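You operate a simulated robot arm through the tools that you are given. There is no shell and no other tool. Be economical: measure what you need, move in short steps, check, and stop when the job is done.

Carry out the task below with a simulated robot arm. There is one attempt and no reset: what you move stays moved.

Task
Clamp the tile and gauge its warp: 1 mm goes in the green tray, more in the orange tray.
Fine: draw the wedge back and open the clamp before lifting the tile.

It is judged by the outcome, as a careful person would: the job done as asked, and still so three seconds after it is handed in. It fails if anything else is knocked over, pushed out of place, dropped, spilled or broken.

Robot
A 7-joint arm with a two-finger gripper, fixed in place. Base frame: the origin is at the foot of the arm, x ahead of it, y to its left, z up; the work surface is at about z = 740. Lengths are in mm, angles in rad, forces in N, time in s.
With the tool pointing down near the work surface it reaches from about 280 to 740 mm from the base axis. Its first joint turns from -2.897 to 2.897 rad. Payload 1.71 kg.
The TCP is the grasp point between the finger pads, 20 mm short of the fingertips. In the tool frame z runs along the fingers and y along their closing line. Largest opening 96 mm; the body of the gripper starts 113 mm behind the TCP.
Orientation is that of the tool frame in the base frame, as a unit quaternion [x, y, z, w]. With the fingers straight down and closing along the base's y, the tool's x points along the base's -x, its y along +y and its z along -z.

Tools
- The arm moves only by the tool step_arm. Its argument "moves" is a list of rows, each a list of 6 numbers: the shift along the base's x, y, z in units of 50 mm (1.0 is 50 mm), then the turn, a rotation vector about the base's x, y, z in units of 6 degrees (1.0 is 6 degrees). In form: [[dx, dy, dz, rx, ry, rz], ...]. A call has 1 to 12 rows; each row shifts and turns the commanded pose from where the row before left it. "gripper" is the gripper command, from -1 (shut) to 1 (fully open), values between in proportion, set as the call begins (left out, the last holds). A call with a number of a shift or a turn outside -1 to 1 is refused whole. A row lasts 0.2 s, in which the tool goes at most 50 mm and 0.15 rad; a call with a longer step from one row to the next is refused whole, and so is a gripper value outside its range. Where a pose cannot be reached the arm comes as near as it can. A force on the tool above 90 N (or 10 N above the force at the start of the call, whichever is more), or a blocked arm, ends the call early, and 0.2 s more pass. The fingers move at their own pace (about 153 mm/s each) and stop on an object; they squeeze with about 24 N. The grip force told is the motor's: it shows also when the fingers shut on nothing. Time passes only in rows, and 0.2 s behind the last, so rows that do not move let the fingers close. The reply holds the time, the measured pose of the TCP, the force on the tool along the base axes, the opening and the grip force, in the units named above and with some noise, with the torque about the TCP (base axes, N m) and any sound that the robot's microphone picked up.
- Cameras (640 x 400 px; columns grow to the right, rows downward): "scene" is fixed at [398.7, 499.8, 1305]; the picture's right is [-0.83, -0.56, 0.00], its down [-0.13, 0.18, -0.97] and it looks along [0.55, -0.81, -0.22] (base axes); focal length 214 px, centre (320, 200). "wrist" rides on the gripper at [66, 14, -145] in the tool frame; the picture's right is [-0.21, 0.98, 0.00], its down [-0.88, -0.19, -0.45] and it looks along [-0.44, -0.09, 0.90] (tool axes); focal length 275 px, centre (320, 200). There is no depth. A picture from a camera that has moved, and an enlarged one, comes with that camera's place and axes in the base frame and with its lens.
- snapshot(camera): a new picture of that camera. The clock stands still meanwhile.
- raise_lower(by): slides the trunk up (or, below 0, down) by that many mm; the arm rides with it, the base frame stays. It gives what a move gives, with no picture.
- inspect(camera, box): a new picture of the part [left, top, right, bottom] of that camera's present view, enlarged. The clock stands still meanwhile.
- finish_job(): hands the job in; it is judged then, once.

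Go step by step. Nothing tells you positions but the pictures and the camera data: compare them with the known pose of the tool, close in by small moves and look again before you grip or let go. The budget is 120 turns and 84 pictures, counting those below and the enlarged ones. Unless the task says otherwise, let go and move clear before handing in, and close with one line.

The tools are called after "Emit:" by a JSON object that holds its "api" and its "payload". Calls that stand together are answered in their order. step_arm: Moves the arm, as the interface text tells. Its arguments: {"type":"object","properties":{"moves":{"type":"array","items":{"type":"array","items":{"type":"number"}}},"gripper":{"type":"number"}},"required":["moves"]} The other tools are called the same way: raise_lower (by) slides the trunk up or down; snapshot (camera) takes a picture; inspect (camera, box) takes an enlarged picture of a part of a camera's view; finish_job () hands the job in.

At the start:

```text
t: 0.0
tool_pos: [504.5, 201.1, 1316.3]
orientation: [0.0, 1.0, -0.001, -0.001]
force: [-0.7, 0.1, 0.1]
ft_torque: [-0.01, 0.01, 0.01]
width: 95.7
grip_force: 0.1
trunk travel left (down, up): [-300.0, 86.0]
```

scene: 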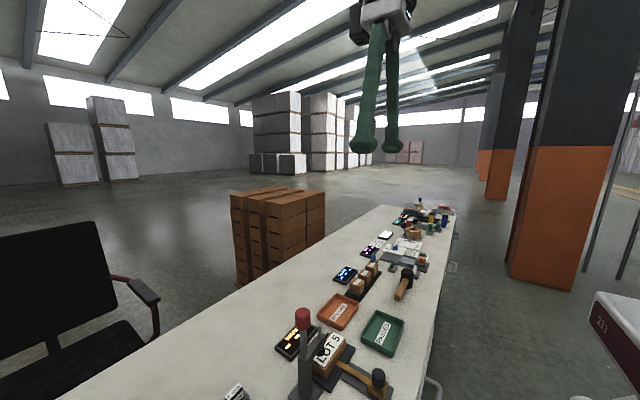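
wrist: 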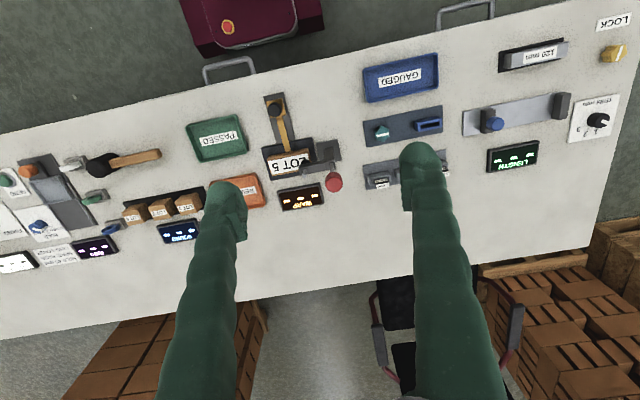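

I see a bench with several stations; the "LOT 5" station with a red knob, a display and green/orange trays looks relevant. I'll enlarge both views.

Emit:
{"api": "inspect", "payload": {"camera": "wrist", "box": [180, 80, 360, 220]}}

Emit:
{"api": "inspect", "payload": {"camera": "scene", "box": [220, 280, 440, 400]}}

Emit:
{"api": "inspect", "payload": {"camera": "wrist", "box": [340, 40, 640, 220]}}

Emit:
{"api": "inspect", "payload": {"camera": "wrist", "box": [0, 110, 220, 280]}}

```text
2.86 times, centred on (270, 150) of wrist
camera zoom: at [439.9, 215.7, 1461.9], right [0.21, 0.98, 0.0], down [0.88, -0.19, 0.44], along [0.43, -0.09, -0.9], focal length 786 px, centre (463, 343)
```

zoom: 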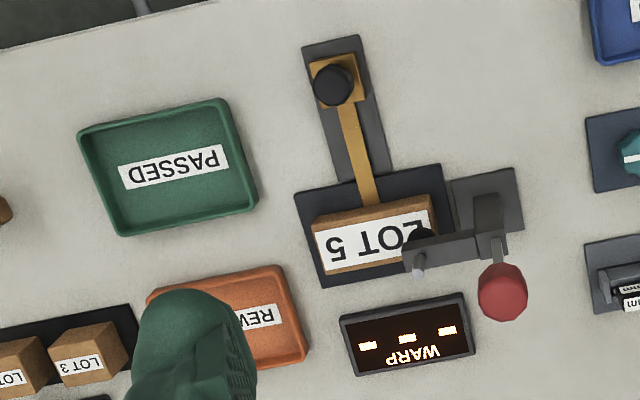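

```text
2.91 times, centred on (330, 340) of scene
camera zoom: at [398.7, 499.8, 1305.0], right [-0.83, -0.56, 0.0], down [-0.13, 0.18, -0.97], along [0.55, -0.81, -0.22], focal length 624 px, centre (291, -207)
```

zoom: 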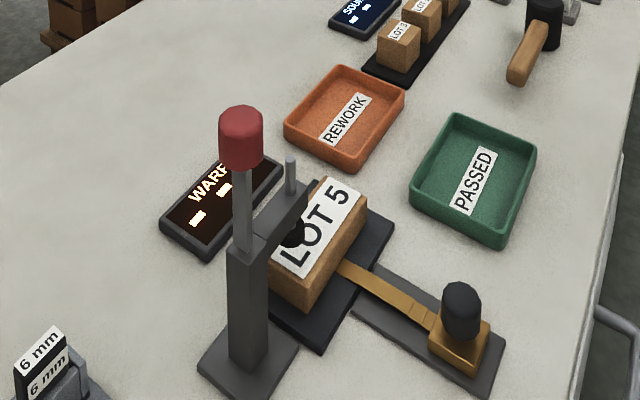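

```text
2.13 times, centred on (490, 130) of wrist
camera zoom: at [439.9, 215.7, 1461.9], right [0.21, 0.98, 0.0], down [0.88, -0.19, 0.44], along [0.43, -0.09, -0.9], focal length 587 px, centre (-43, 349)
```

zoom: 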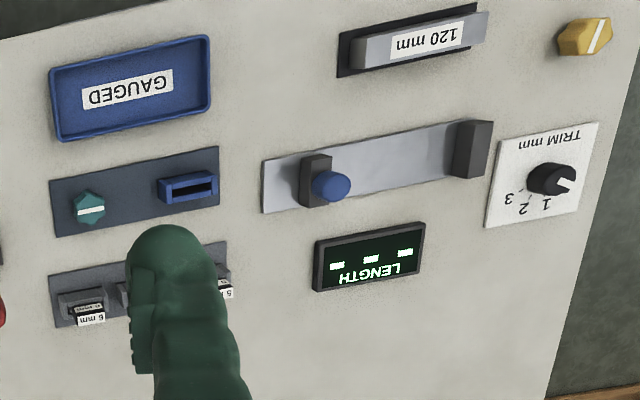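

```text
2.35 times, centred on (110, 195) of wrist
camera zoom: at [439.9, 215.7, 1461.9], right [0.21, 0.98, 0.0], down [0.88, -0.19, 0.44], along [0.43, -0.09, -0.9], focal length 648 px, centre (814, 212)
```

zoom: 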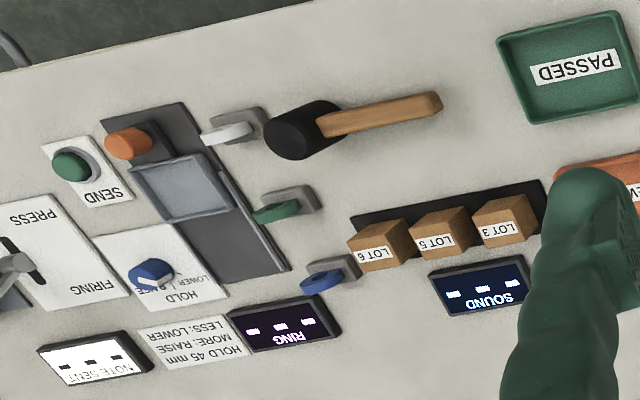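

Station: tile "LOT 5" near (640, 92), wedge knob near (510, 95), clamp with red handle near (670, 200). I'll come lower for a closer look.

Emit:
{"api": "step_arm", "payload": {"moves": [[0, 0, -1, 0, 0, 0], [0, 0, -1, 0, 0, 0], [0, 0, -1, 0, 0, 0], [0, 0, -1, 0, 0, 0], [0, 0, -1, 0, 0, 0], [0, -1, 0, 0, 0, 0], [0, 0, 0, 0, 0, 0]]}}

Emit:
{"api": "snapshot", "payload": {"camera": "wrist"}}

Emit:
{"api": "snapshot", "payload": {"camera": "scene"}}

```text
t: 1.6
tool_pos: [484.7, 149.4, 1072.6]
orientation: [0.001, 1.0, 0.001, 0.006]
force: [-0.2, 0.9, -0.3]
ft_torque: [-0.05, -0.02, 0.02]
width: 95.8
grip_force: 0.0
trunk travel left (down, up): [-300.0, 86.0]
```

```text
77 pictures are left
camera wrist: at [418.5, 163.0, 1216.7], right [0.21, 0.98, 0.0], down [0.87, -0.18, 0.46], along [0.45, -0.09, -0.89], focal length 275 px, centre (320, 200)
```

wrist: 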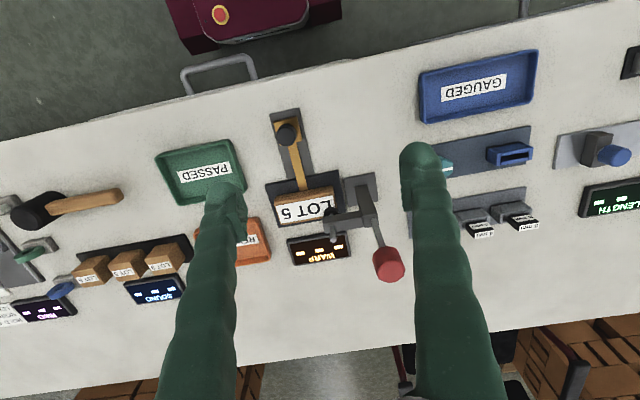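

```text
76 pictures are left
```

scene: 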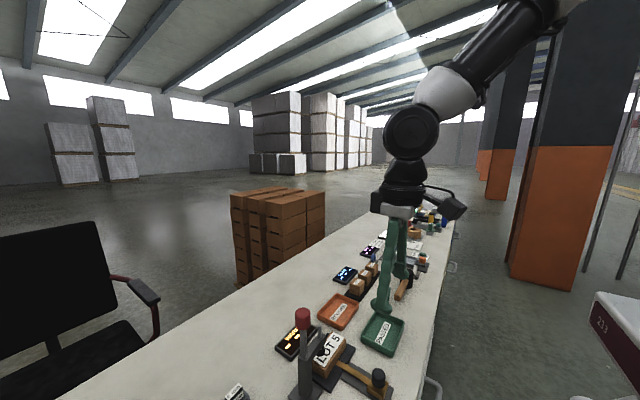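

The arm is clear. I'll enlarge the station in both views to read the clamp's geometry.

Emit:
{"api": "inspect", "payload": {"camera": "wrist", "box": [240, 100, 420, 290]}}

Emit:
{"api": "inspect", "payload": {"camera": "scene", "box": [270, 300, 400, 400]}}

```text
2.11 times, centred on (330, 195) of wrist
camera zoom: at [418.5, 163.0, 1216.7], right [0.21, 0.98, 0.0], down [0.87, -0.18, 0.46], along [0.45, -0.09, -0.89], focal length 580 px, centre (299, 210)
```

zoom: 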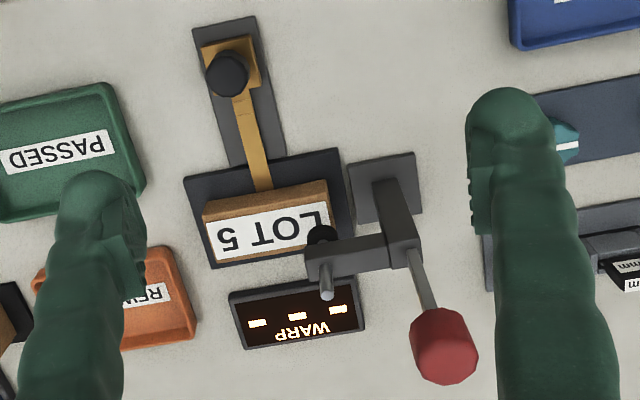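

```text
4.00 times, centred on (335, 350) of scene
camera zoom: at [398.7, 499.8, 1305.0], right [-0.83, -0.56, 0.0], down [-0.13, 0.18, -0.97], along [0.55, -0.81, -0.22], focal length 858 px, centre (260, -400)
```

zoom: 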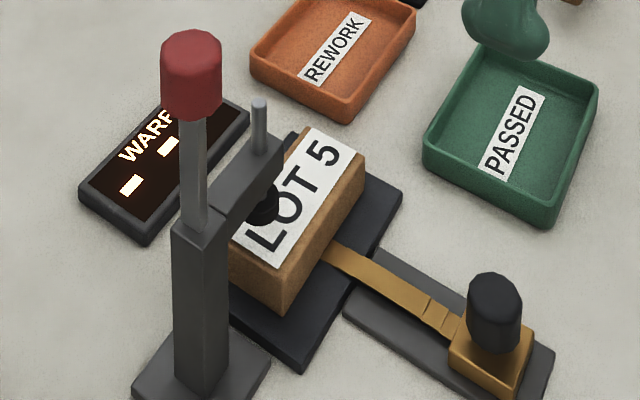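

Triangulating: handle knob ≈ (645,199,963), spindle foot ≈ (639,137,~828), tile top ≈ 810. I need a side view to see whether the clamp is open and how it moves.

Emit:
{"api": "step_arm", "payload": {"moves": [[-0.3, -0.2, -0.3, 0, -1, 0], [-0.3, -0.2, -0.3, 0, -1, 0], [0, 0, -0.3, 0, -1, 0], [0, 0, -0.3, 0, -1, 0], [0, 0, -0.3, 0, -1, 0], [0, 0, -0.3, 0, -1, 0], [0, 0, 0, 0, -1, 0], [0, 0, 0, 0, 0, 0]]}}

Emit:
{"api": "snapshot", "payload": {"camera": "wrist"}}

```text
t: 3.4
tool_pos: [456.3, 132.9, 985.4]
orientation: [0.0, 0.929, 0.002, 0.369]
force: [-0.7, -0.7, -0.7]
ft_torque: [0.0, -0.03, 0.0]
width: 95.9
grip_force: 0.0
trunk travel left (down, up): [-300.0, 86.0]
```

```text
73 pictures are left
camera wrist: at [311.5, 146.7, 1046.8], right [0.15, 0.98, 0.14], down [0.33, -0.19, 0.92], along [0.93, -0.09, -0.36], focal length 275 px, centre (320, 200)
```

wrist: 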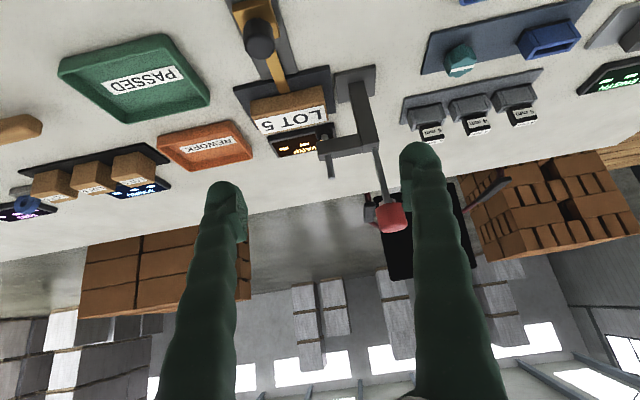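

The picture is upside down but shows the station from the robot's side; I'll enlarge it.

Emit:
{"api": "inspect", "payload": {"camera": "wrist", "box": [225, 10, 425, 240]}}

Emit:
{"api": "inspect", "payload": {"camera": "wrist", "box": [240, 70, 360, 170]}}

```text
1.74 times, centred on (325, 125) of wrist
camera zoom: at [311.5, 146.7, 1046.8], right [0.15, 0.98, 0.14], down [0.33, -0.19, 0.92], along [0.93, -0.09, -0.36], focal length 479 px, centre (311, 330)
```

zoom: 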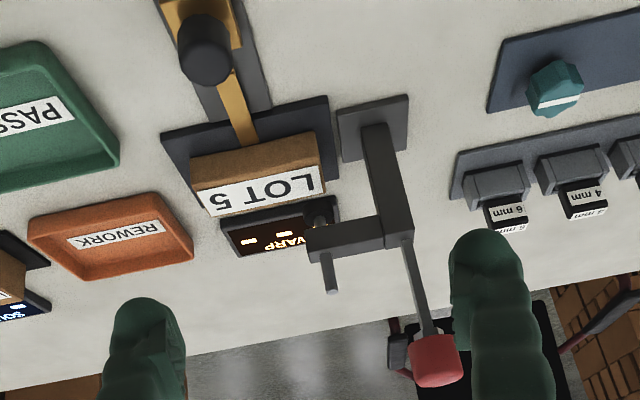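

```text
4.00 times, centred on (300, 120) of wrist
camera zoom: at [311.5, 146.7, 1046.8], right [0.15, 0.98, 0.14], down [0.33, -0.19, 0.92], along [0.93, -0.09, -0.36], focal length 1101 px, centre (400, 520)
```

zoom: 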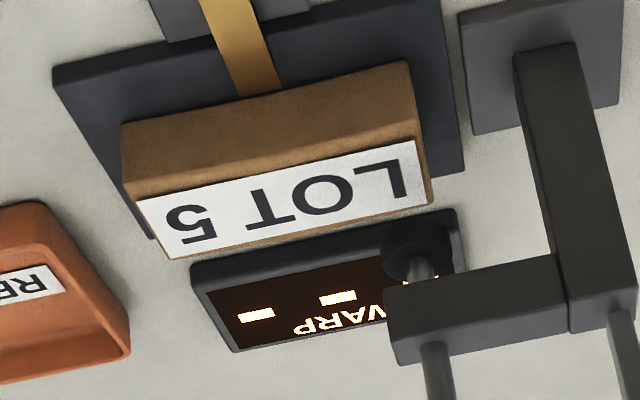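

The foot sits about 35 mm above the tile, so the clamp is open now. I'll look closely at the handle's hinge to tell which way it swings.

Emit:
{"api": "inspect", "payload": {"camera": "wrist", "box": [310, 110, 430, 240]}}

Emit:
{"api": "inspect", "payload": {"camera": "scene", "box": [280, 300, 350, 370]}}

```text
3.08 times, centred on (370, 175) of wrist
camera zoom: at [311.5, 146.7, 1046.8], right [0.15, 0.98, 0.14], down [0.33, -0.19, 0.92], along [0.93, -0.09, -0.36], focal length 847 px, centre (166, 277)
```

zoom: 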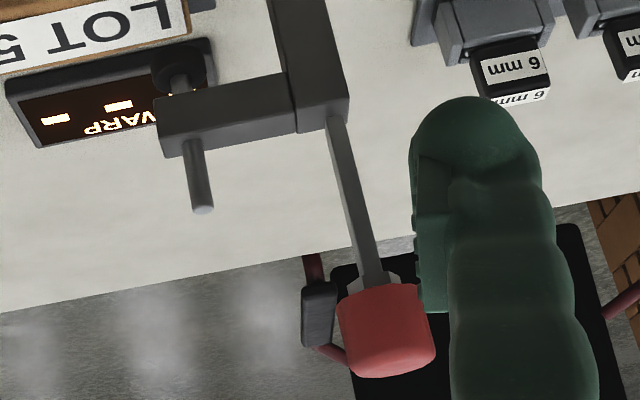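

```text
5.71 times, centred on (315, 335) of scene
camera zoom: at [398.7, 499.8, 1305.0], right [-0.83, -0.56, 0.0], down [-0.13, 0.18, -0.97], along [0.55, -0.81, -0.22], focal length 1226 px, centre (349, -571)
```

zoom: 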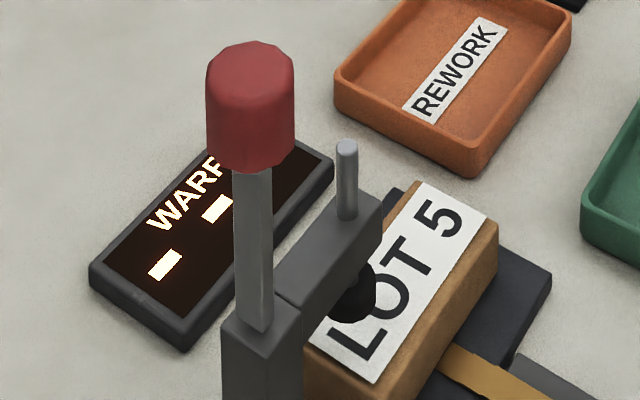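

The hinge direction isn't evident from the pictures; the handle's knob is about 34 mm across at ≈(645,199,963). I'll straighten the tool and go above the knob to grip it and feel which way it yields.

Emit:
{"api": "step_arm", "payload": {"moves": [[0, 0, 0.4, 0, 1, 0], [0, 0, 0.4, 0, 1, 0], [0, 0, 0.4, 0, 1, 0], [0.5, 0.2, 0, 0, 1, 0], [0.5, 0.2, 0, 0, 1, 0], [0.5, 0.2, 0, 0, 1, 0], [0.5, 0.2, 0, 0, 1, 0], [0.9, 0.3, 0, 0, 0, 0], [0.8, 0.2, 0, 0, 0, 0], [0, 0, 0, 0, 0, 0], [0, 0, 0, 0, 0, 0]]}}

Emit:
{"api": "snapshot", "payload": {"camera": "wrist"}}

Emit:
{"api": "snapshot", "payload": {"camera": "scene"}}

```text
t: 5.8
tool_pos: [641.0, 196.5, 1044.4]
orientation: [0.0, 1.0, 0.0, 0.007]
force: [0.6, 0.5, 0.6]
ft_torque: [0.01, 0.01, 0.01]
width: 96.0
grip_force: 0.1
trunk travel left (down, up): [-300.0, 86.0]
```

```text
68 pictures are left
camera wrist: at [575.5, 211.0, 1188.6], right [0.21, 0.98, 0.0], down [0.87, -0.19, 0.46], along [0.45, -0.09, -0.89], focal length 275 px, centre (320, 200)
```

wrist: 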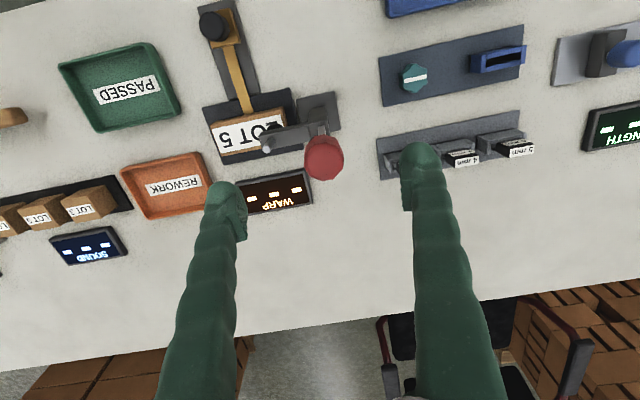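

```text
67 pictures are left
```

scene: 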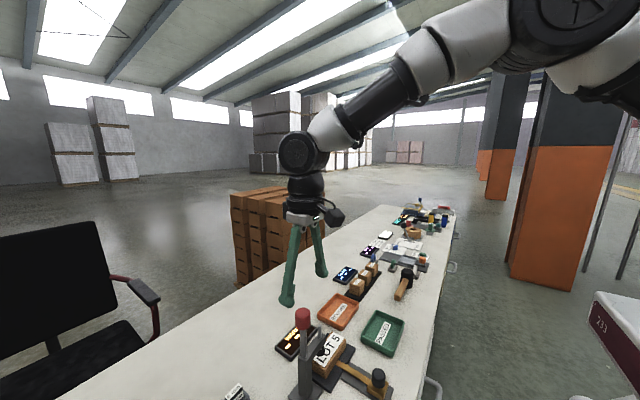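

The knob is at about (649, 200). I'll descend astride it and close gently.

Emit:
{"api": "step_arm", "payload": {"moves": [[0.15, 0.08, 0, 0, 0, 0], [0, 0, -0.6, 0, 0, 0], [0, 0, -0.6, 0, 0, 0], [0, 0, -0.4, 0, 0, 0], [0, 0, 0, 0, 0, 0], [0, 0, 0, 0, 0, 0]]}}

Emit:
{"api": "snapshot", "payload": {"camera": "wrist"}}

Emit:
{"api": "inspect", "payload": {"camera": "scene", "box": [250, 200, 400, 400]}}

```text
t: 7.2
tool_pos: [647.5, 202.4, 963.1]
orientation: [0.0, 1.0, 0.0, 0.008]
force: [0.4, 0.3, 0.5]
ft_torque: [-0.01, 0.01, -0.01]
width: 96.0
grip_force: 0.0
trunk travel left (down, up): [-300.0, 86.0]
```

```text
66 pictures are left
camera wrist: at [580.9, 215.7, 1107.8], right [0.21, 0.98, 0.0], down [0.87, -0.19, 0.46], along [0.45, -0.09, -0.89], focal length 275 px, centre (320, 200)
```

wrist: 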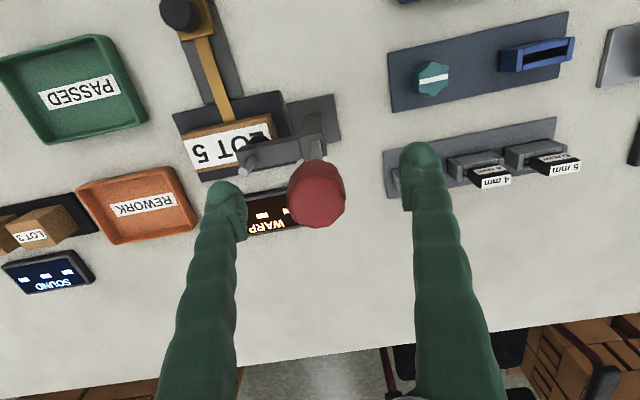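

```text
2.00 times, centred on (325, 300) of scene
camera zoom: at [398.7, 499.8, 1305.0], right [-0.83, -0.56, 0.0], down [-0.13, 0.18, -0.97], along [0.55, -0.81, -0.22], focal length 429 px, centre (310, 0)
```

zoom: 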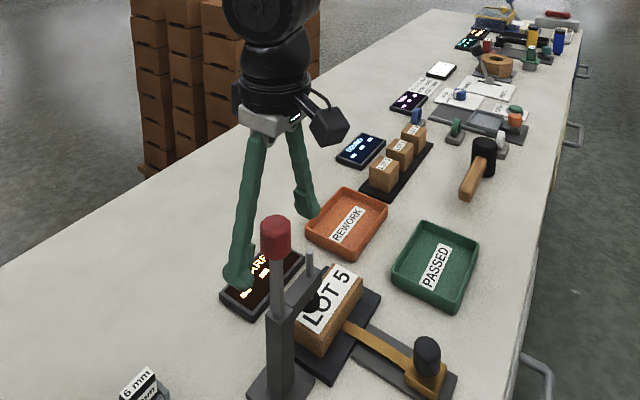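

The fingers straddle the knob centrally. Closing on it.

Emit:
{"api": "step_arm", "payload": {"moves": [[0, 0, 0, 0, 0, 0], [0, 0, 0, 0, 0, 0], [0, 0, 0, 0, 0, 0]], "gripper": -1}}

```text
t: 8.0
tool_pos: [647.1, 199.9, 963.9]
orientation: [0.0, 1.0, -0.001, 0.007]
force: [0.5, -3.9, 1.6]
ft_torque: [-0.29, 0.03, -0.04]
width: 33.8
grip_force: 34.8
trunk travel left (down, up): [-300.0, 86.0]
```

Knob gripped (34 mm). Now a small feel toward +y, then back.

Emit:
{"api": "step_arm", "payload": {"moves": [[0, 0.16, 0, 0, 0, 0], [0, 0, 0, 0, 0, 0]]}}

Emit:
{"api": "step_arm", "payload": {"moves": [[0, -0.32, 0, 0, 0, 0], [0, 0, 0, 0, 0, 0]]}}

Emit:
{"api": "step_arm", "payload": {"moves": [[0.16, 0.16, 0, 0, 0, 0], [0, 0, 0, 0, 0, 0]]}}

Emit:
{"api": "step_arm", "payload": {"moves": [[-0.32, 0, 0, 0, 0, 0], [0, 0, 0, 0, 0, 0]]}}

```text
t: 8.6
tool_pos: [647.0, 207.0, 964.4]
orientation: [0.0, 1.0, 0.001, 0.008]
force: [-1.8, -17.2, 10.6]
ft_torque: [-1.4, 0.39, -0.18]
width: 34.7
grip_force: 34.8
trunk travel left (down, up): [-300.0, 86.0]
```

```text
t: 9.2
tool_pos: [647.6, 199.7, 963.7]
orientation: [-0.001, 1.0, 0.004, 0.008]
force: [3.5, 16.8, 9.1]
ft_torque: [0.64, -0.24, 0.1]
width: 33.4
grip_force: 35.0
trunk travel left (down, up): [-300.0, 86.0]
```

```text
t: 9.8
tool_pos: [646.9, 199.3, 963.8]
orientation: [0.001, 1.0, -0.002, 0.005]
force: [-27.7, -3.3, 7.8]
ft_torque: [-0.31, 0.66, -0.02]
width: 34.0
grip_force: 34.8
trunk travel left (down, up): [-300.0, 86.0]
```

```text
t: 10.4
tool_pos: [647.5, 199.2, 964.3]
orientation: [0.002, 1.0, 0.001, 0.014]
force: [32.6, -2.0, 1.2]
ft_torque: [-0.23, -0.68, 0.01]
width: 33.7
grip_force: 34.9
trunk travel left (down, up): [-300.0, 86.0]
```

The handle gives toward +y (hinge about x) and is stopped the other way. I'll release, turn the gripper so it closes along x, and regrip so that the knob can pivot in the pads as it swings.

Emit:
{"api": "step_arm", "payload": {"moves": [[0.16, 0, 0, 0, 0, 0], [0, 0, 0, 0, 0, 0], [0, 0, 0, 0, 0, 0]], "gripper": 1}}

Emit:
{"api": "step_arm", "payload": {"moves": [[0, 0, 0.6, 0, 0, 0], [0, 0, 0.8, 0, 0, 0], [0, 0, 0, 0, 0, 1], [0, 0, 0, 0, 0, 1], [0, 0, 0, 0, 0, 1], [0, 0, 0, 0, 0, 1], [0, 0, 0, 0, 0, 1], [0, 0, 0, 0, 0, 1], [0, 0, 0, 0, 0, 1], [0, 0, 0, 0, 0, 0]]}}

Emit:
{"api": "step_arm", "payload": {"moves": [[0, 0, 0, 0, 0, 1], [0, 0, 0, 0, 0, 1], [0, 0, 0, 0, 0, 1], [0, 0, 0, 0, 0, 1], [0, 0, 0, 0, 0, 1], [0, 0, 0, 0, 0, 1], [0, 0, 0, 0, 0, 1], [0, 0, 0, 0, 0, 1], [0, 0, 0, 0, 0, 0], [0, 0, 0, 0, 0, 0]]}}

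Emit:
{"api": "snapshot", "payload": {"camera": "wrist"}}

```text
t: 11.2
tool_pos: [646.6, 200.3, 963.2]
orientation: [0.001, 1.0, 0.0, 0.005]
force: [0.1, -0.1, 0.0]
ft_torque: [0.01, 0.05, 0.01]
width: 96.1
grip_force: 0.1
trunk travel left (down, up): [-300.0, 86.0]
```

```text
t: 13.4
tool_pos: [646.6, 200.5, 1035.2]
orientation: [-0.358, 0.934, 0.003, 0.006]
force: [0.5, 0.5, -0.2]
ft_torque: [-0.04, 0.02, 0.0]
width: 95.9
grip_force: 0.0
trunk travel left (down, up): [-300.0, 86.0]
```

```text
t: 15.6
tool_pos: [645.3, 201.0, 1034.2]
orientation: [0.707, -0.707, -0.005, -0.005]
force: [-0.8, 0.7, 0.5]
ft_torque: [0.01, 0.03, 0.0]
width: 96.1
grip_force: 0.0
trunk travel left (down, up): [-300.0, 86.0]
```

```text
64 pictures are left
camera wrist: at [634.0, 133.1, 1178.6], right [-0.98, 0.21, 0.01], down [0.19, 0.87, 0.46], along [0.09, 0.45, -0.89], focal length 275 px, centre (320, 200)
```

wrist: 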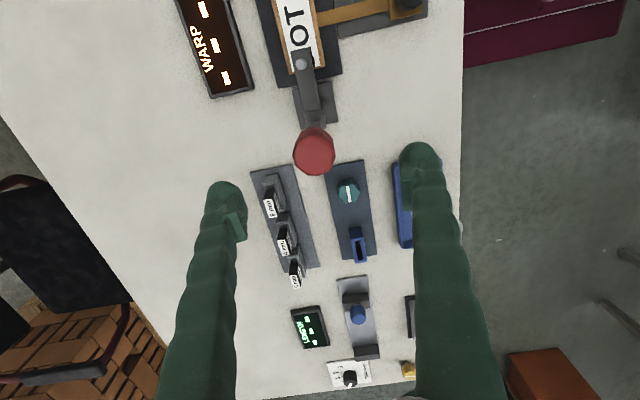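

The gripper is turned and the knob lies beneath. Descending and gripping along x.

Emit:
{"api": "step_arm", "payload": {"moves": [[0.06, -0.04, 0, 0, 0, 0], [0, 0, -0.7, 0, 0, 0], [0, 0, -0.7, 0, 0, 0], [0, 0, 0, 0, 0, 0], [0, 0, 0, 0, 0, 0]]}}

Emit:
{"api": "step_arm", "payload": {"moves": [[0, 0, 0, 0, 0, 0], [0, 0, 0, 0, 0, 0], [0, 0, 0, 0, 0, 0]], "gripper": -1}}

```text
t: 16.8
tool_pos: [650.2, 198.9, 964.5]
orientation: [-0.707, 0.708, 0.007, 0.005]
force: [0.2, -0.1, 0.0]
ft_torque: [0.02, 0.02, -0.02]
width: 96.0
grip_force: 0.1
trunk travel left (down, up): [-300.0, 86.0]
```

```text
t: 17.6
tool_pos: [650.5, 198.4, 963.5]
orientation: [-0.706, 0.708, 0.006, 0.005]
force: [2.4, 0.7, 0.7]
ft_torque: [0.0, -0.06, 0.01]
width: 33.4
grip_force: 34.7
trunk travel left (down, up): [-300.0, 86.0]
```

Knob gripped again. Swinging the first 20° toward +y along an arc of about 100 mm radius.

Emit:
{"api": "step_arm", "payload": {"moves": [[0, 0.174, -0.008, 0, 0, 0], [0, 0.174, -0.022, 0, 0, 0], [0, 0.171, -0.035, 0, 0, 0], [0, 0.165, -0.055, 0, 0, 0], [0, 0, 0, 0, 0, 0]]}}

Emit:
{"api": "inspect", "payload": {"camera": "scene", "box": [250, 250, 400, 400]}}

```text
t: 18.8
tool_pos: [650.5, 234.1, 958.0]
orientation: [-0.707, 0.708, 0.007, 0.005]
force: [7.5, -12.4, 2.4]
ft_torque: [-1.04, -0.08, 0.07]
width: 33.6
grip_force: 34.8
trunk travel left (down, up): [-300.0, 86.0]
```

```text
2.67 times, centred on (325, 325) of scene
camera zoom: at [398.7, 499.8, 1305.0], right [-0.83, -0.56, 0.0], down [-0.13, 0.18, -0.97], along [0.55, -0.81, -0.22], focal length 572 px, centre (307, -133)
```

zoom: 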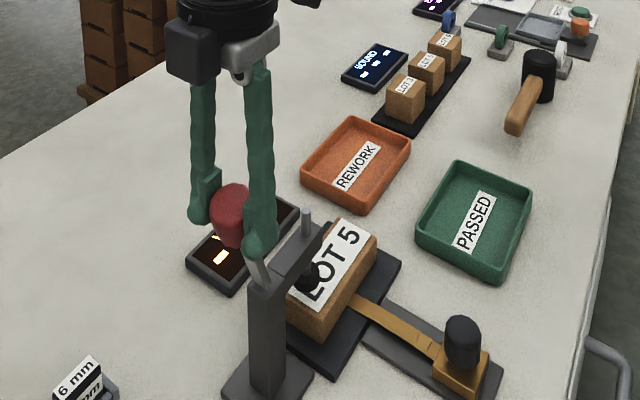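

The handle swings and the spindle is descending. Continuing to about 50°.

Emit:
{"api": "step_arm", "payload": {"moves": [[0, 0.16, -0.065, 0, 0, 0], [0, 0.156, -0.083, 0, 0, 0], [0, 0.148, -0.094, 0, 0, 0], [0, 0.138, -0.106, 0, 0, 0], [0, 0.128, -0.118, 0, 0, 0], [0, 0.118, -0.128, 0, 0, 0], [0, 0, 0, 0, 0, 0]]}}

Emit:
{"api": "inspect", "payload": {"camera": "scene", "box": [250, 250, 400, 400]}}

```text
t: 20.4
tool_pos: [650.3, 276.7, 929.1]
orientation: [-0.706, 0.708, 0.007, 0.006]
force: [15.5, 0.6, 12.5]
ft_torque: [-1.07, 0.1, -0.05]
width: 32.6
grip_force: 35.0
trunk travel left (down, up): [-300.0, 86.0]
```

```text
2.67 times, centred on (325, 325) of scene
camera zoom: at [398.7, 499.8, 1305.0], right [-0.83, -0.56, 0.0], down [-0.13, 0.18, -0.97], along [0.55, -0.81, -0.22], focal length 572 px, centre (307, -133)
```

zoom: 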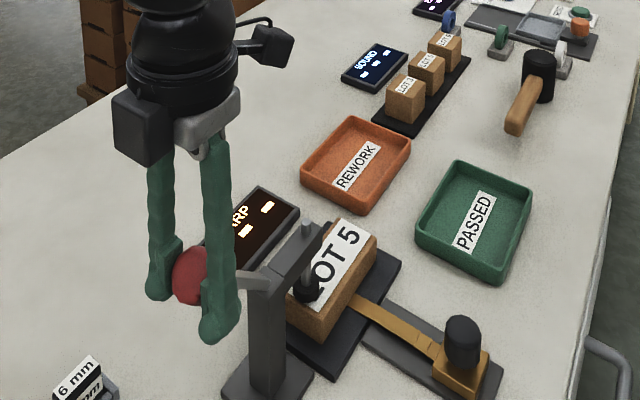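

The spindle is close to the tile. Continuing in smaller portions while watching force.

Emit:
{"api": "step_arm", "payload": {"moves": [[0, 0.105, -0.138, 0, 0, 0], [0, 0.094, -0.148, 0, 0, 0], [0, 0.08, -0.156, 0, 0, 0], [0, 0.065, -0.16, 0, 0, 0], [0, 0, 0, 0, 0, 0]]}}

Emit:
{"api": "inspect", "payload": {"camera": "scene", "box": [250, 250, 400, 400]}}

```text
t: 21.6
tool_pos: [649.5, 293.9, 902.4]
orientation: [-0.706, 0.708, 0.006, 0.008]
force: [8.1, 6.1, 33.9]
ft_torque: [-0.52, 0.17, -0.08]
width: 32.8
grip_force: 34.5
trunk travel left (down, up): [-300.0, 86.0]
```

```text
2.67 times, centred on (325, 325) of scene
camera zoom: at [398.7, 499.8, 1305.0], right [-0.83, -0.56, 0.0], down [-0.13, 0.18, -0.97], along [0.55, -0.81, -0.22], focal length 572 px, centre (307, -133)
```

zoom: 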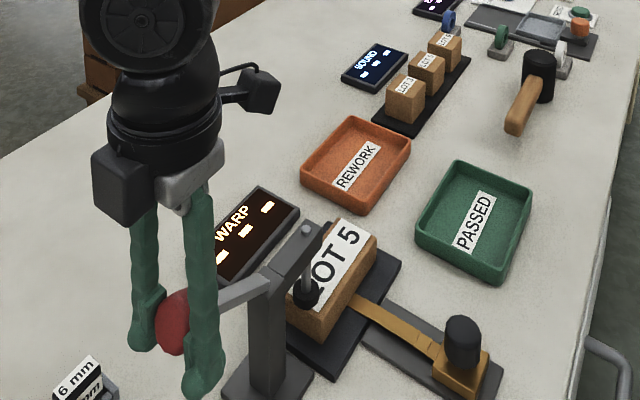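

Resistance is rising (34 N), which may be the clamp biting or its end stop. One more small portion to see.

Emit:
{"api": "step_arm", "payload": {"moves": [[0, 0.05, -0.17, 0, 0, 0], [0, 0.035, -0.17, 0, 0, 0], [0, 0, 0, 0, 0, 0]]}}

Emit:
{"api": "inspect", "payload": {"camera": "scene", "box": [280, 290, 380, 390]}}

```text
t: 22.4
tool_pos: [650.3, 297.8, 876.7]
orientation: [0.707, -0.707, -0.008, -0.003]
force: [12.2, 8.3, -2.7]
ft_torque: [-0.1, 0.5, 0.17]
width: 19.0
grip_force: 34.4
trunk travel left (down, up): [-300.0, 86.0]
```

```text
4.00 times, centred on (330, 340) of scene
camera zoom: at [398.7, 499.8, 1305.0], right [-0.83, -0.56, 0.0], down [-0.13, 0.18, -0.97], along [0.55, -0.81, -0.22], focal length 858 px, centre (280, -360)
```

zoom: 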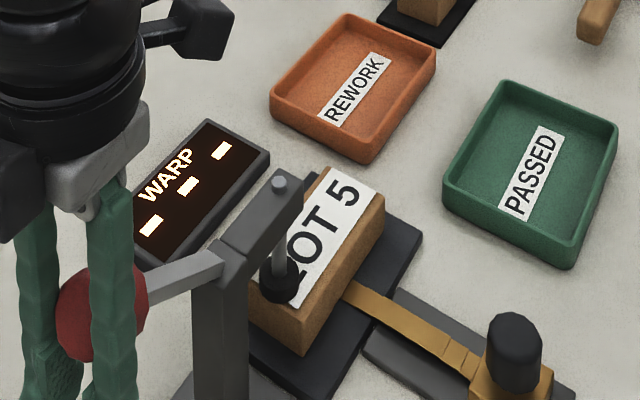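

The pads slid off the knob at the firm stop. I'll open, rise clear, and check whether the foot holds the tile.

Emit:
{"api": "step_arm", "payload": {"moves": [[0, 0, 0, 0, 0, 0], [0, 0, 0, 0, 0, 0], [0, 0, 1, 0, 0, 0], [0, 0, 1, 0, 0, 0], [0, 0, 0.6, 0, 0, 0], [0, 0, 0, 0, 0, 0]], "gripper": 1}}

Emit:
{"api": "inspect", "payload": {"camera": "scene", "box": [270, 290, 370, 390]}}

Emit:
{"api": "snapshot", "payload": {"camera": "wrist"}}

```text
t: 23.8
tool_pos: [651.4, 292.9, 1011.9]
orientation: [0.707, -0.707, -0.007, -0.004]
force: [0.8, 0.1, 0.1]
ft_torque: [-0.03, 0.03, 0.0]
width: 96.1
grip_force: 0.0
trunk travel left (down, up): [-300.0, 86.0]
```

```text
4.00 times, centred on (320, 340) of scene
camera zoom: at [398.7, 499.8, 1305.0], right [-0.83, -0.56, 0.0], down [-0.13, 0.18, -0.97], along [0.55, -0.81, -0.22], focal length 858 px, centre (320, -360)
```

zoom: 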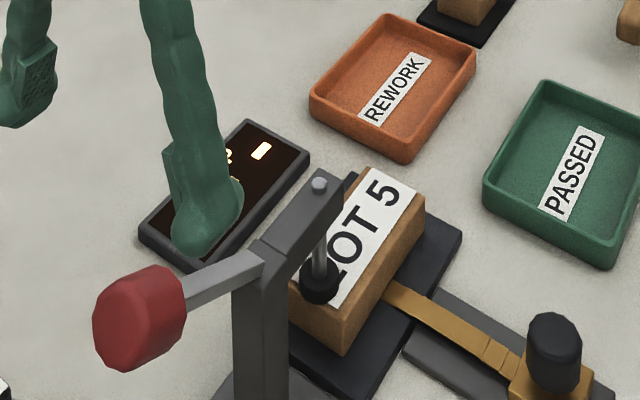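

```text
58 pictures are left
camera wrist: at [639.8, 225.9, 1156.3], right [-0.98, 0.21, 0.01], down [0.19, 0.87, 0.46], along [0.09, 0.45, -0.89], focal length 275 px, centre (320, 200)
```

wrist: 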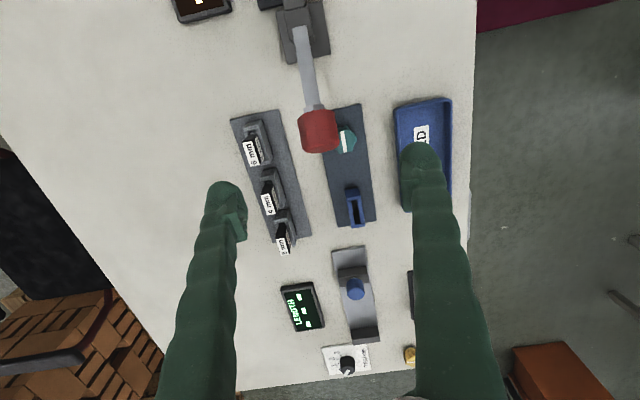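

The foot appears to be at the tile's top, but the handle stands at only about 65°. I'll press the knob down with closed fingertips to see whether it goes further or locks.

Emit:
{"api": "step_arm", "payload": {"moves": [[0, -0.14, 0, 0, 0, 0], [0, 0, -0.7, 0, 0, 0], [0, 0, -0.6, 0, 0, 0], [0, 0, 0, 0, 0, 0], [0, 0, 0, 0, 0, 0]], "gripper": -1}}

Emit:
{"api": "step_arm", "payload": {"moves": [[0, 0, -0.1, 0, 0, 0], [0, 0, -0.1, 0, 0, 0], [0, 0, 0, 0, 0, 0]]}}

Emit:
{"api": "step_arm", "payload": {"moves": [[0, 0, -0.1, 0, 0, 0], [0, 0, -0.1, 0, 0, 0], [0, 0, 0, 0, 0, 0]]}}

Emit:
{"api": "inspect", "payload": {"camera": "scene", "box": [250, 270, 380, 400]}}

```text
t: 25.0
tool_pos: [651.2, 287.1, 949.3]
orientation: [-0.706, 0.708, 0.005, 0.008]
force: [2.8, 0.8, 24.6]
ft_torque: [0.01, -0.01, 0.04]
width: 6.1
grip_force: 29.5
trunk travel left (down, up): [-300.0, 86.0]
```

```text
t: 25.8
tool_pos: [651.3, 288.5, 948.1]
orientation: [-0.706, 0.708, 0.001, 0.014]
force: [8.3, -7.3, 64.2]
ft_torque: [0.01, 0.1, -0.06]
width: 5.7
grip_force: 29.3
trunk travel left (down, up): [-300.0, 86.0]
```

```text
t: 26.6
tool_pos: [647.1, 287.9, 948.5]
orientation: [-0.706, 0.707, -0.003, 0.024]
force: [26.5, -7.9, 76.8]
ft_torque: [-0.14, -0.38, -0.23]
width: 6.1
grip_force: 29.4
trunk travel left (down, up): [-300.0, 86.0]
```

```text
3.08 times, centred on (315, 335) of scene
camera zoom: at [398.7, 499.8, 1305.0], right [-0.83, -0.56, 0.0], down [-0.13, 0.18, -0.97], along [0.55, -0.81, -0.22], focal length 660 px, centre (335, -215)
```

zoom: 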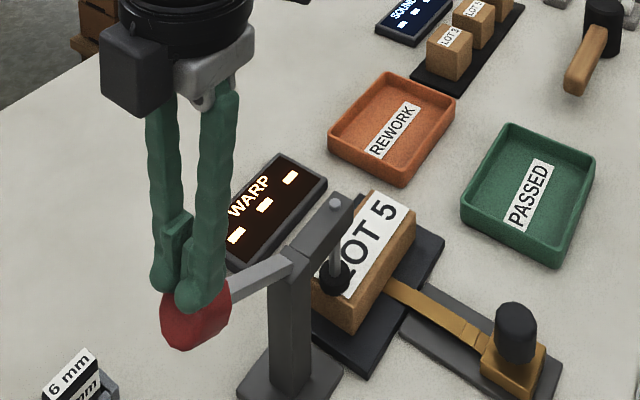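

At 77 N the handle doesn't move at all: it's at its end stop, clamp closed. Now I'll rise and go above the wedge's knob, ≈(507, 95, top 810).

Emit:
{"api": "step_arm", "payload": {"moves": [[0, 0, 1, 0, 0, 0], [0, 0, 0.6, 0, 0, 0], [-0.5, -0.75, 0, 0, 0, 0], [-0.5, -0.75, 0, 0, 0, 0], [-0.5, -0.75, 0, 0, 0, 0], [-0.5, -0.75, 0, 0, 0, 0], [-0.6, -0.75, 0, 0, 0, 0], [-0.2, -0.1, -0.5, 0, 0, 0], [0, 0, -0.8, 0, 0, 0], [0, 0, 0, 0, 0, 0], [0, 0, 0, 0, 0, 0]], "gripper": 0.6}}

Emit:
{"api": "snapshot", "payload": {"camera": "wrist"}}

Emit:
{"api": "inspect", "payload": {"camera": "scene", "box": [250, 250, 400, 400]}}

```text
t: 29.0
tool_pos: [510.8, 95.1, 940.7]
orientation: [-0.706, 0.708, 0.006, 0.004]
force: [-0.1, 0.5, -0.2]
ft_torque: [0.02, 0.03, 0.0]
width: 77.0
grip_force: 0.1
trunk travel left (down, up): [-300.0, 86.0]
```

```text
56 pictures are left
camera wrist: at [499.4, 27.7, 1084.8], right [-0.98, 0.21, 0.01], down [0.19, 0.87, 0.46], along [0.09, 0.45, -0.89], focal length 275 px, centre (320, 200)
```

wrist: 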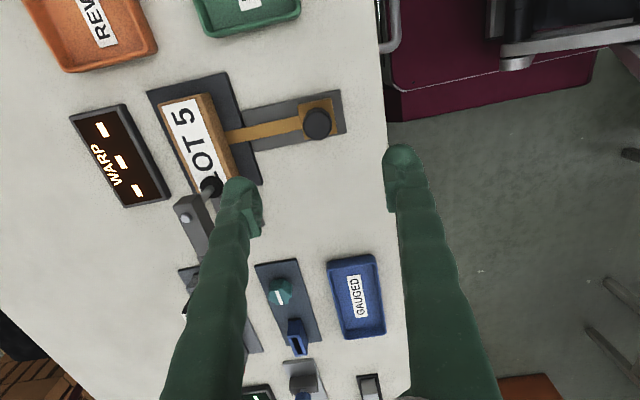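

```text
2.67 times, centred on (325, 325) of scene
camera zoom: at [398.7, 499.8, 1305.0], right [-0.83, -0.56, 0.0], down [-0.13, 0.18, -0.97], along [0.55, -0.81, -0.22], focal length 572 px, centre (307, -133)
```

zoom: 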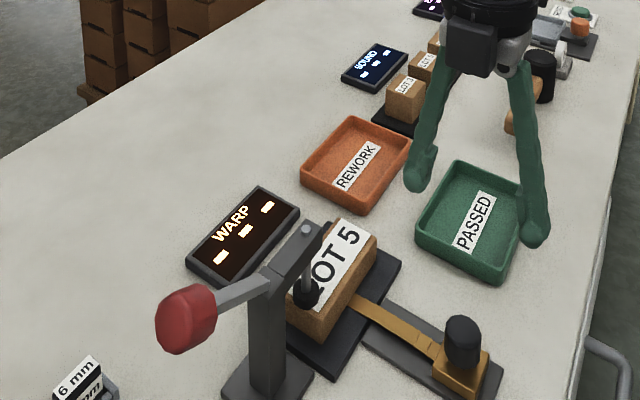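

The knob seems at (510, ~84–95). I'll descend part way and look again.

Emit:
{"api": "step_arm", "payload": {"moves": [[0, -0.1, -0.7, 0, 0, 0], [0, 0, -0.5, 0, 0, 0], [0, 0, 0, 0, 0, 0], [0, 0, 0, 0, 0, 0]]}}

Emit:
{"api": "snapshot", "payload": {"camera": "wrist"}}

Emit:
{"api": "inspect", "payload": {"camera": "scene", "box": [330, 280, 450, 400]}}

```text
t: 30.0
tool_pos: [508.8, 90.8, 878.9]
orientation: [-0.707, 0.707, 0.006, 0.004]
force: [-0.1, 0.8, -1.0]
ft_torque: [0.01, -0.01, 0.03]
width: 76.6
grip_force: 0.0
trunk travel left (down, up): [-300.0, 86.0]
```

```text
54 pictures are left
camera wrist: at [497.7, 23.6, 1024.5], right [-0.98, 0.21, 0.01], down [0.19, 0.87, 0.46], along [0.09, 0.45, -0.89], focal length 275 px, centre (320, 200)
```

wrist: 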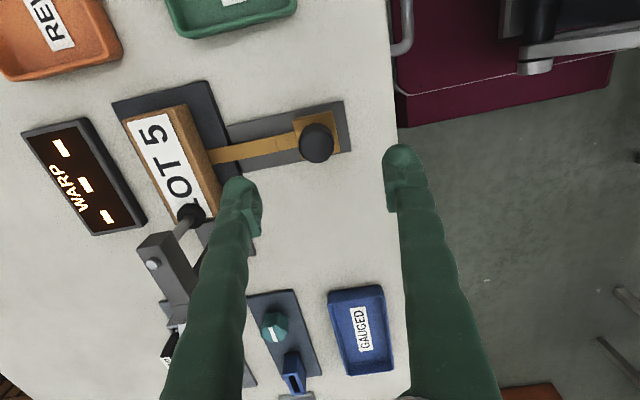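

```text
3.33 times, centred on (390, 340) of scene
camera zoom: at [398.7, 499.8, 1305.0], right [-0.83, -0.56, 0.0], down [-0.13, 0.18, -0.97], along [0.55, -0.81, -0.22], focal length 715 px, centre (87, -267)
```

zoom: 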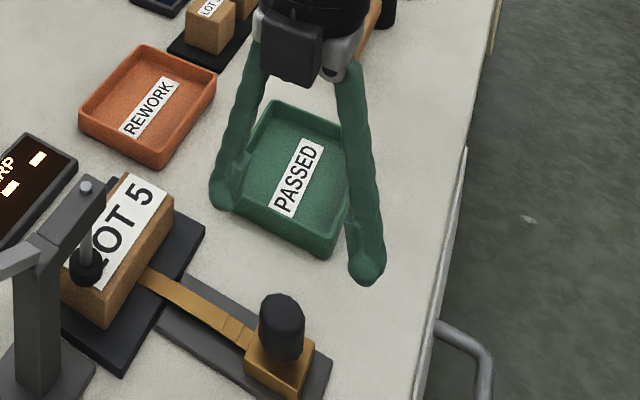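

Two wrist sightings put the knob at about (511, 84, top 808). I'll move over it and descend with fingers either side in x.

Emit:
{"api": "step_arm", "payload": {"moves": [[0.03, -0.1, -0.5, 0, 0, 0], [0, 0, -0.6, 0, 0, 0], [0, 0, -0.4, 0, 0, 0], [0, 0, 0, 0, 0, 0], [0, 0, 0, 0, 0, 0]]}}

Emit:
{"api": "snapshot", "payload": {"camera": "wrist"}}

Emit:
{"api": "inspect", "payload": {"camera": "scene", "box": [330, 320, 410, 400]}}

```text
t: 31.2
tool_pos: [510.4, 85.4, 806.9]
orientation: [-0.707, 0.707, 0.006, 0.005]
force: [0.5, -0.8, -0.1]
ft_torque: [0.02, -0.01, 0.04]
width: 77.0
grip_force: 0.1
trunk travel left (down, up): [-300.0, 86.0]
```

```text
52 pictures are left
camera wrist: at [498.3, 18.6, 950.1], right [-0.98, 0.21, 0.01], down [0.19, 0.87, 0.46], along [0.09, 0.45, -0.89], focal length 275 px, centre (320, 200)
```

wrist: 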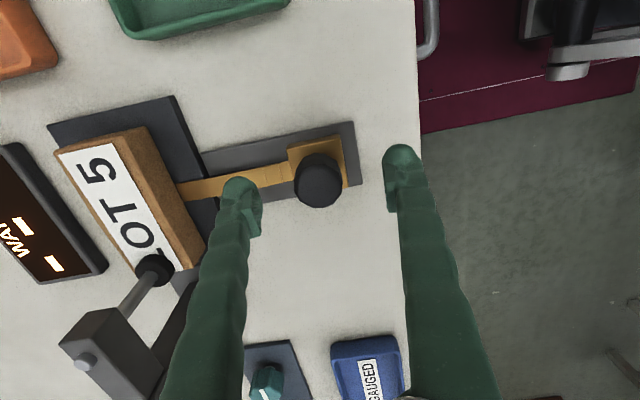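

```text
5.00 times, centred on (370, 360) of scene
camera zoom: at [398.7, 499.8, 1305.0], right [-0.83, -0.56, 0.0], down [-0.13, 0.18, -0.97], along [0.55, -0.81, -0.22], focal length 1072 px, centre (70, -600)
```

zoom: 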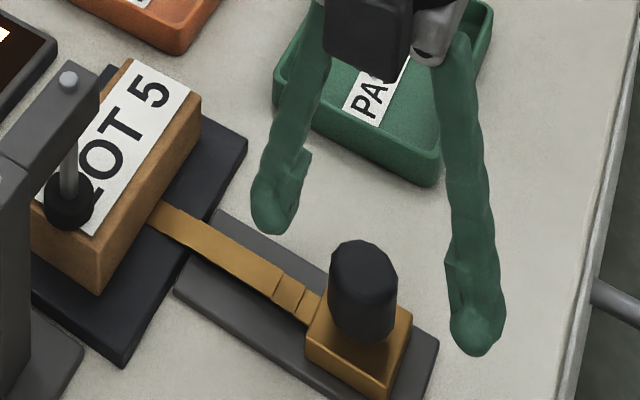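

Combining rays, the knob's top is lower than I thought: (511.5, 83.5, 797). I'll descend 17 mm more and close.

Emit:
{"api": "step_arm", "payload": {"moves": [[0.02, -0.03, -0.34, 0, 0, 0], [0, 0, 0, 0, 0, 0], [0, 0, 0, 0, 0, 0]]}}

Emit:
{"api": "inspect", "payload": {"camera": "scene", "box": [330, 320, 410, 400]}}

```text
t: 32.0
tool_pos: [512.8, 86.6, 789.0]
orientation: [-0.707, 0.708, 0.007, 0.004]
force: [-0.6, 1.0, 0.1]
ft_torque: [-0.01, -0.02, -0.02]
width: 77.2
grip_force: 0.1
trunk travel left (down, up): [-300.0, 86.0]
```

```text
5.00 times, centred on (370, 360) of scene
camera zoom: at [398.7, 499.8, 1305.0], right [-0.83, -0.56, 0.0], down [-0.13, 0.18, -0.97], along [0.55, -0.81, -0.22], focal length 1072 px, centre (70, -600)
```

zoom: 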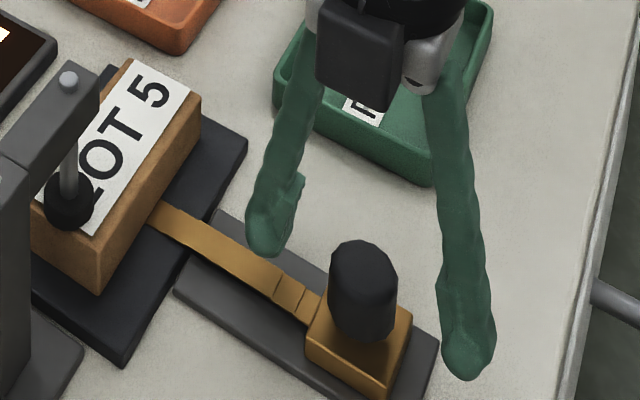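

The fingertips now straddle the knob at mid height. Closing.

Emit:
{"api": "step_arm", "payload": {"moves": [[0, 0, 0, 0, 0, 0], [0, 0, 0, 0, 0, 0], [0, 0, 0, 0, 0, 0]], "gripper": -1}}

Emit:
{"api": "step_arm", "payload": {"moves": [[0.15, 0, 0, 0, 0, 0], [0.15, 0, 0, 0, 0, 0], [0, 0, 0, 0, 0, 0]]}}

Emit:
{"api": "inspect", "payload": {"camera": "scene", "box": [270, 280, 390, 400]}}

```text
t: 32.8
tool_pos: [513.2, 85.4, 789.4]
orientation: [-0.706, 0.708, 0.006, 0.005]
force: [0.0, -0.6, 0.3]
ft_torque: [-0.03, 0.0, -0.01]
width: 30.7
grip_force: 34.8
trunk travel left (down, up): [-300.0, 86.0]
```

```text
t: 33.6
tool_pos: [527.6, 85.2, 789.1]
orientation: [0.707, -0.707, -0.007, -0.004]
force: [-0.2, -0.8, -6.0]
ft_torque: [-0.09, -0.01, 0.06]
width: 30.3
grip_force: 35.0
trunk travel left (down, up): [-300.0, 86.0]
```

```text
3.33 times, centred on (330, 340) of scene
camera zoom: at [398.7, 499.8, 1305.0], right [-0.83, -0.56, 0.0], down [-0.13, 0.18, -0.97], along [0.55, -0.81, -0.22], focal length 715 px, centre (287, -267)
```

zoom: 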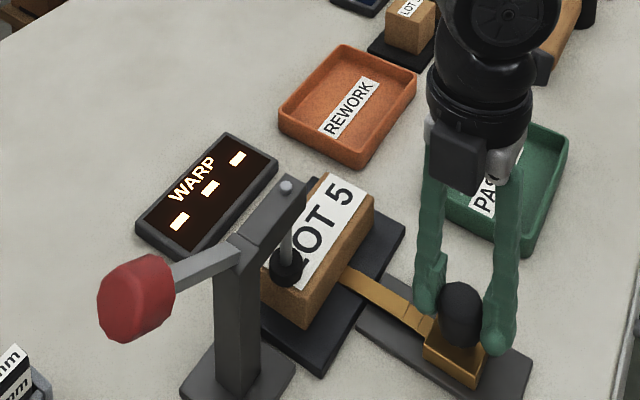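

The wedge slides freely. Pushing on in small steps until it meets resistance.

Emit:
{"api": "step_arm", "payload": {"moves": [[0.15, 0, 0, 0, 0, 0], [0.15, 0, 0, 0, 0, 0], [0, 0, 0, 0, 0, 0]]}}

Emit:
{"api": "step_arm", "payload": {"moves": [[0.1, 0, 0, 0, 0, 0], [0.1, 0, 0, 0, 0, 0], [0, 0, 0, 0, 0, 0]]}}

Emit:
{"api": "inspect", "payload": {"camera": "scene", "box": [270, 280, 390, 400]}}

```text
t: 34.4
tool_pos: [541.4, 86.1, 789.3]
orientation: [-0.707, 0.707, 0.008, 0.004]
force: [-0.8, 1.0, -16.9]
ft_torque: [-0.1, 0.0, 0.02]
width: 30.6
grip_force: 35.2
trunk travel left (down, up): [-300.0, 86.0]
```

```text
t: 35.2
tool_pos: [548.6, 86.9, 789.7]
orientation: [-0.706, 0.708, 0.007, 0.004]
force: [-14.4, -3.5, -1.5]
ft_torque: [-0.11, 0.31, 0.04]
width: 30.7
grip_force: 35.4
trunk travel left (down, up): [-300.0, 86.0]
```

```text
3.33 times, centred on (330, 340) of scene
camera zoom: at [398.7, 499.8, 1305.0], right [-0.83, -0.56, 0.0], down [-0.13, 0.18, -0.97], along [0.55, -0.81, -0.22], focal length 715 px, centre (287, -267)
```

zoom: 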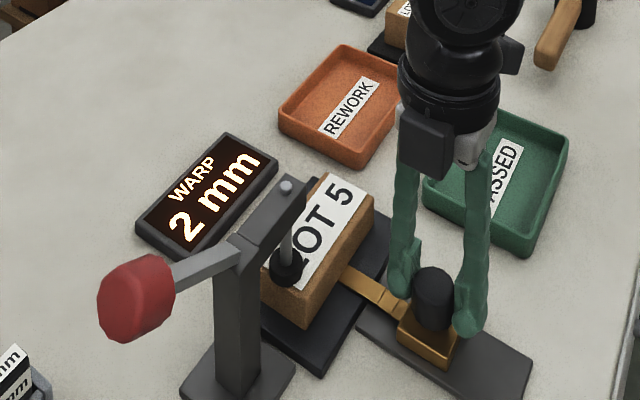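

The display reads 2 mm with resistance of about 14 N. A slight further push will confirm it has truly stopped.

Emit:
{"api": "step_arm", "payload": {"moves": [[0.08, 0, 0, 0, 0, 0], [0, 0, 0, 0, 0, 0], [0, 0, 0, 0, 0, 0]]}}

Emit:
{"api": "inspect", "payload": {"camera": "scene", "box": [270, 280, 390, 400]}}

```text
t: 36.0
tool_pos: [549.4, 85.3, 789.6]
orientation: [-0.707, 0.707, 0.009, 0.002]
force: [-35.9, 2.9, 1.3]
ft_torque: [0.22, 0.42, 0.11]
width: 30.7
grip_force: 34.7
trunk travel left (down, up): [-300.0, 86.0]
```

```text
3.33 times, centred on (330, 340) of scene
camera zoom: at [398.7, 499.8, 1305.0], right [-0.83, -0.56, 0.0], down [-0.13, 0.18, -0.97], along [0.55, -0.81, -0.22], focal length 715 px, centre (287, -267)
```

zoom: 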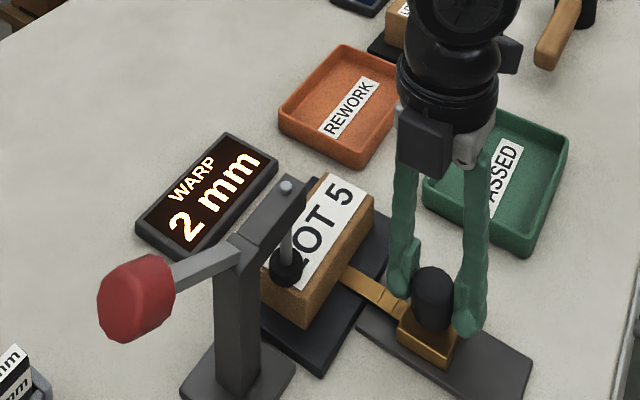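

The wedge is firmly home and reads 2 mm → orange tray. Now I draw the wedge back to its start and let go.

Emit:
{"api": "step_arm", "payload": {"moves": [[-0.2, 0, 0, 0, 0, 0], [-0.2, 0, 0, 0, 0, 0], [-0.2, 0, 0, 0, 0, 0], [-0.26, 0, 0, 0, 0, 0], [0, 0, 0, 0, 0, 0], [0, 0, 0, 0, 0, 0]]}}

Emit:
{"api": "step_arm", "payload": {"moves": [[0, 0, 0, 0, 0, 0], [0, 0, 0, 0, 0, 0], [0, 0, 1, 0, 0, 0], [0, 0, 1, 0, 0, 0], [0, 0, 1, 0, 0, 0], [0, 0, 0.6, 0, 0, 0], [0, 0, 0, 0, 0, 0]], "gripper": 0.6}}

Emit:
{"api": "inspect", "payload": {"camera": "scene", "box": [270, 280, 390, 400]}}

```text
t: 37.4
tool_pos: [512.2, 85.1, 789.9]
orientation: [-0.707, 0.707, 0.007, 0.005]
force: [0.2, 5.9, -3.8]
ft_torque: [-0.03, -0.02, 0.01]
width: 30.7
grip_force: 34.8
trunk travel left (down, up): [-300.0, 86.0]
```

```text
t: 39.0
tool_pos: [511.5, 83.7, 974.9]
orientation: [-0.707, 0.707, 0.006, 0.004]
force: [-0.2, 0.4, -0.1]
ft_torque: [0.01, 0.02, 0.01]
width: 76.8
grip_force: 0.0
trunk travel left (down, up): [-300.0, 86.0]
```

```text
3.33 times, centred on (330, 340) of scene
camera zoom: at [398.7, 499.8, 1305.0], right [-0.83, -0.56, 0.0], down [-0.13, 0.18, -0.97], along [0.55, -0.81, -0.22], focal length 715 px, centre (287, -267)
```

zoom: 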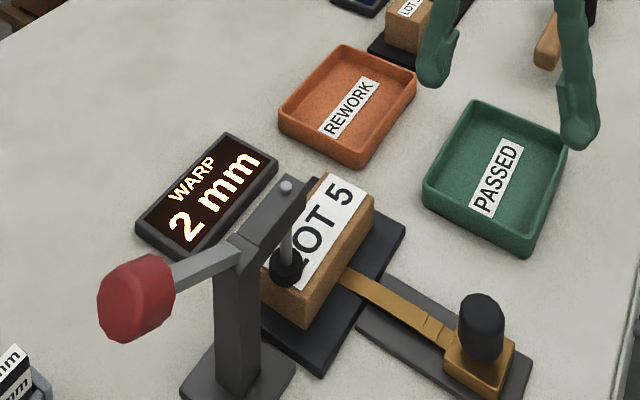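

The wedge is back. Next is the clamp handle: I'll go above its knob at ≈(650, 286, 904).

Emit:
{"api": "step_arm", "payload": {"moves": [[0, 0, 0.5, 0, 0, 0], [0.5, 0.75, 0, 0, 0, 0], [0.5, 0.75, 0, 0, 0, 0], [0.5, 0.75, 0, 0, 0, 0], [0.5, 0.75, 0, 0, 0, 0], [0.6, 0.75, 0, 0, 0, 0], [0.17, 0.3, 0, 0, 0, 0], [0, 0, 0, 0, 0, 0], [0, 0, 0, 0, 0, 0]], "gripper": 1}}

Emit:
{"api": "snapshot", "payload": {"camera": "wrist"}}

```text
t: 41.0
tool_pos: [653.1, 291.8, 992.6]
orientation: [-0.707, 0.707, 0.006, 0.005]
force: [0.5, -1.2, -0.2]
ft_torque: [0.01, -0.01, -0.01]
width: 96.4
grip_force: 0.1
trunk travel left (down, up): [-300.0, 86.0]
```

```text
45 pictures are left
camera wrist: at [641.8, 224.2, 1136.5], right [-0.98, 0.21, 0.01], down [0.19, 0.87, 0.46], along [0.09, 0.45, -0.89], focal length 275 px, centre (320, 200)
```

wrist: 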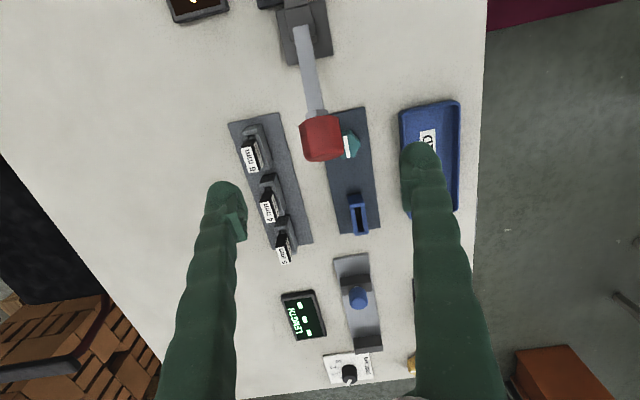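

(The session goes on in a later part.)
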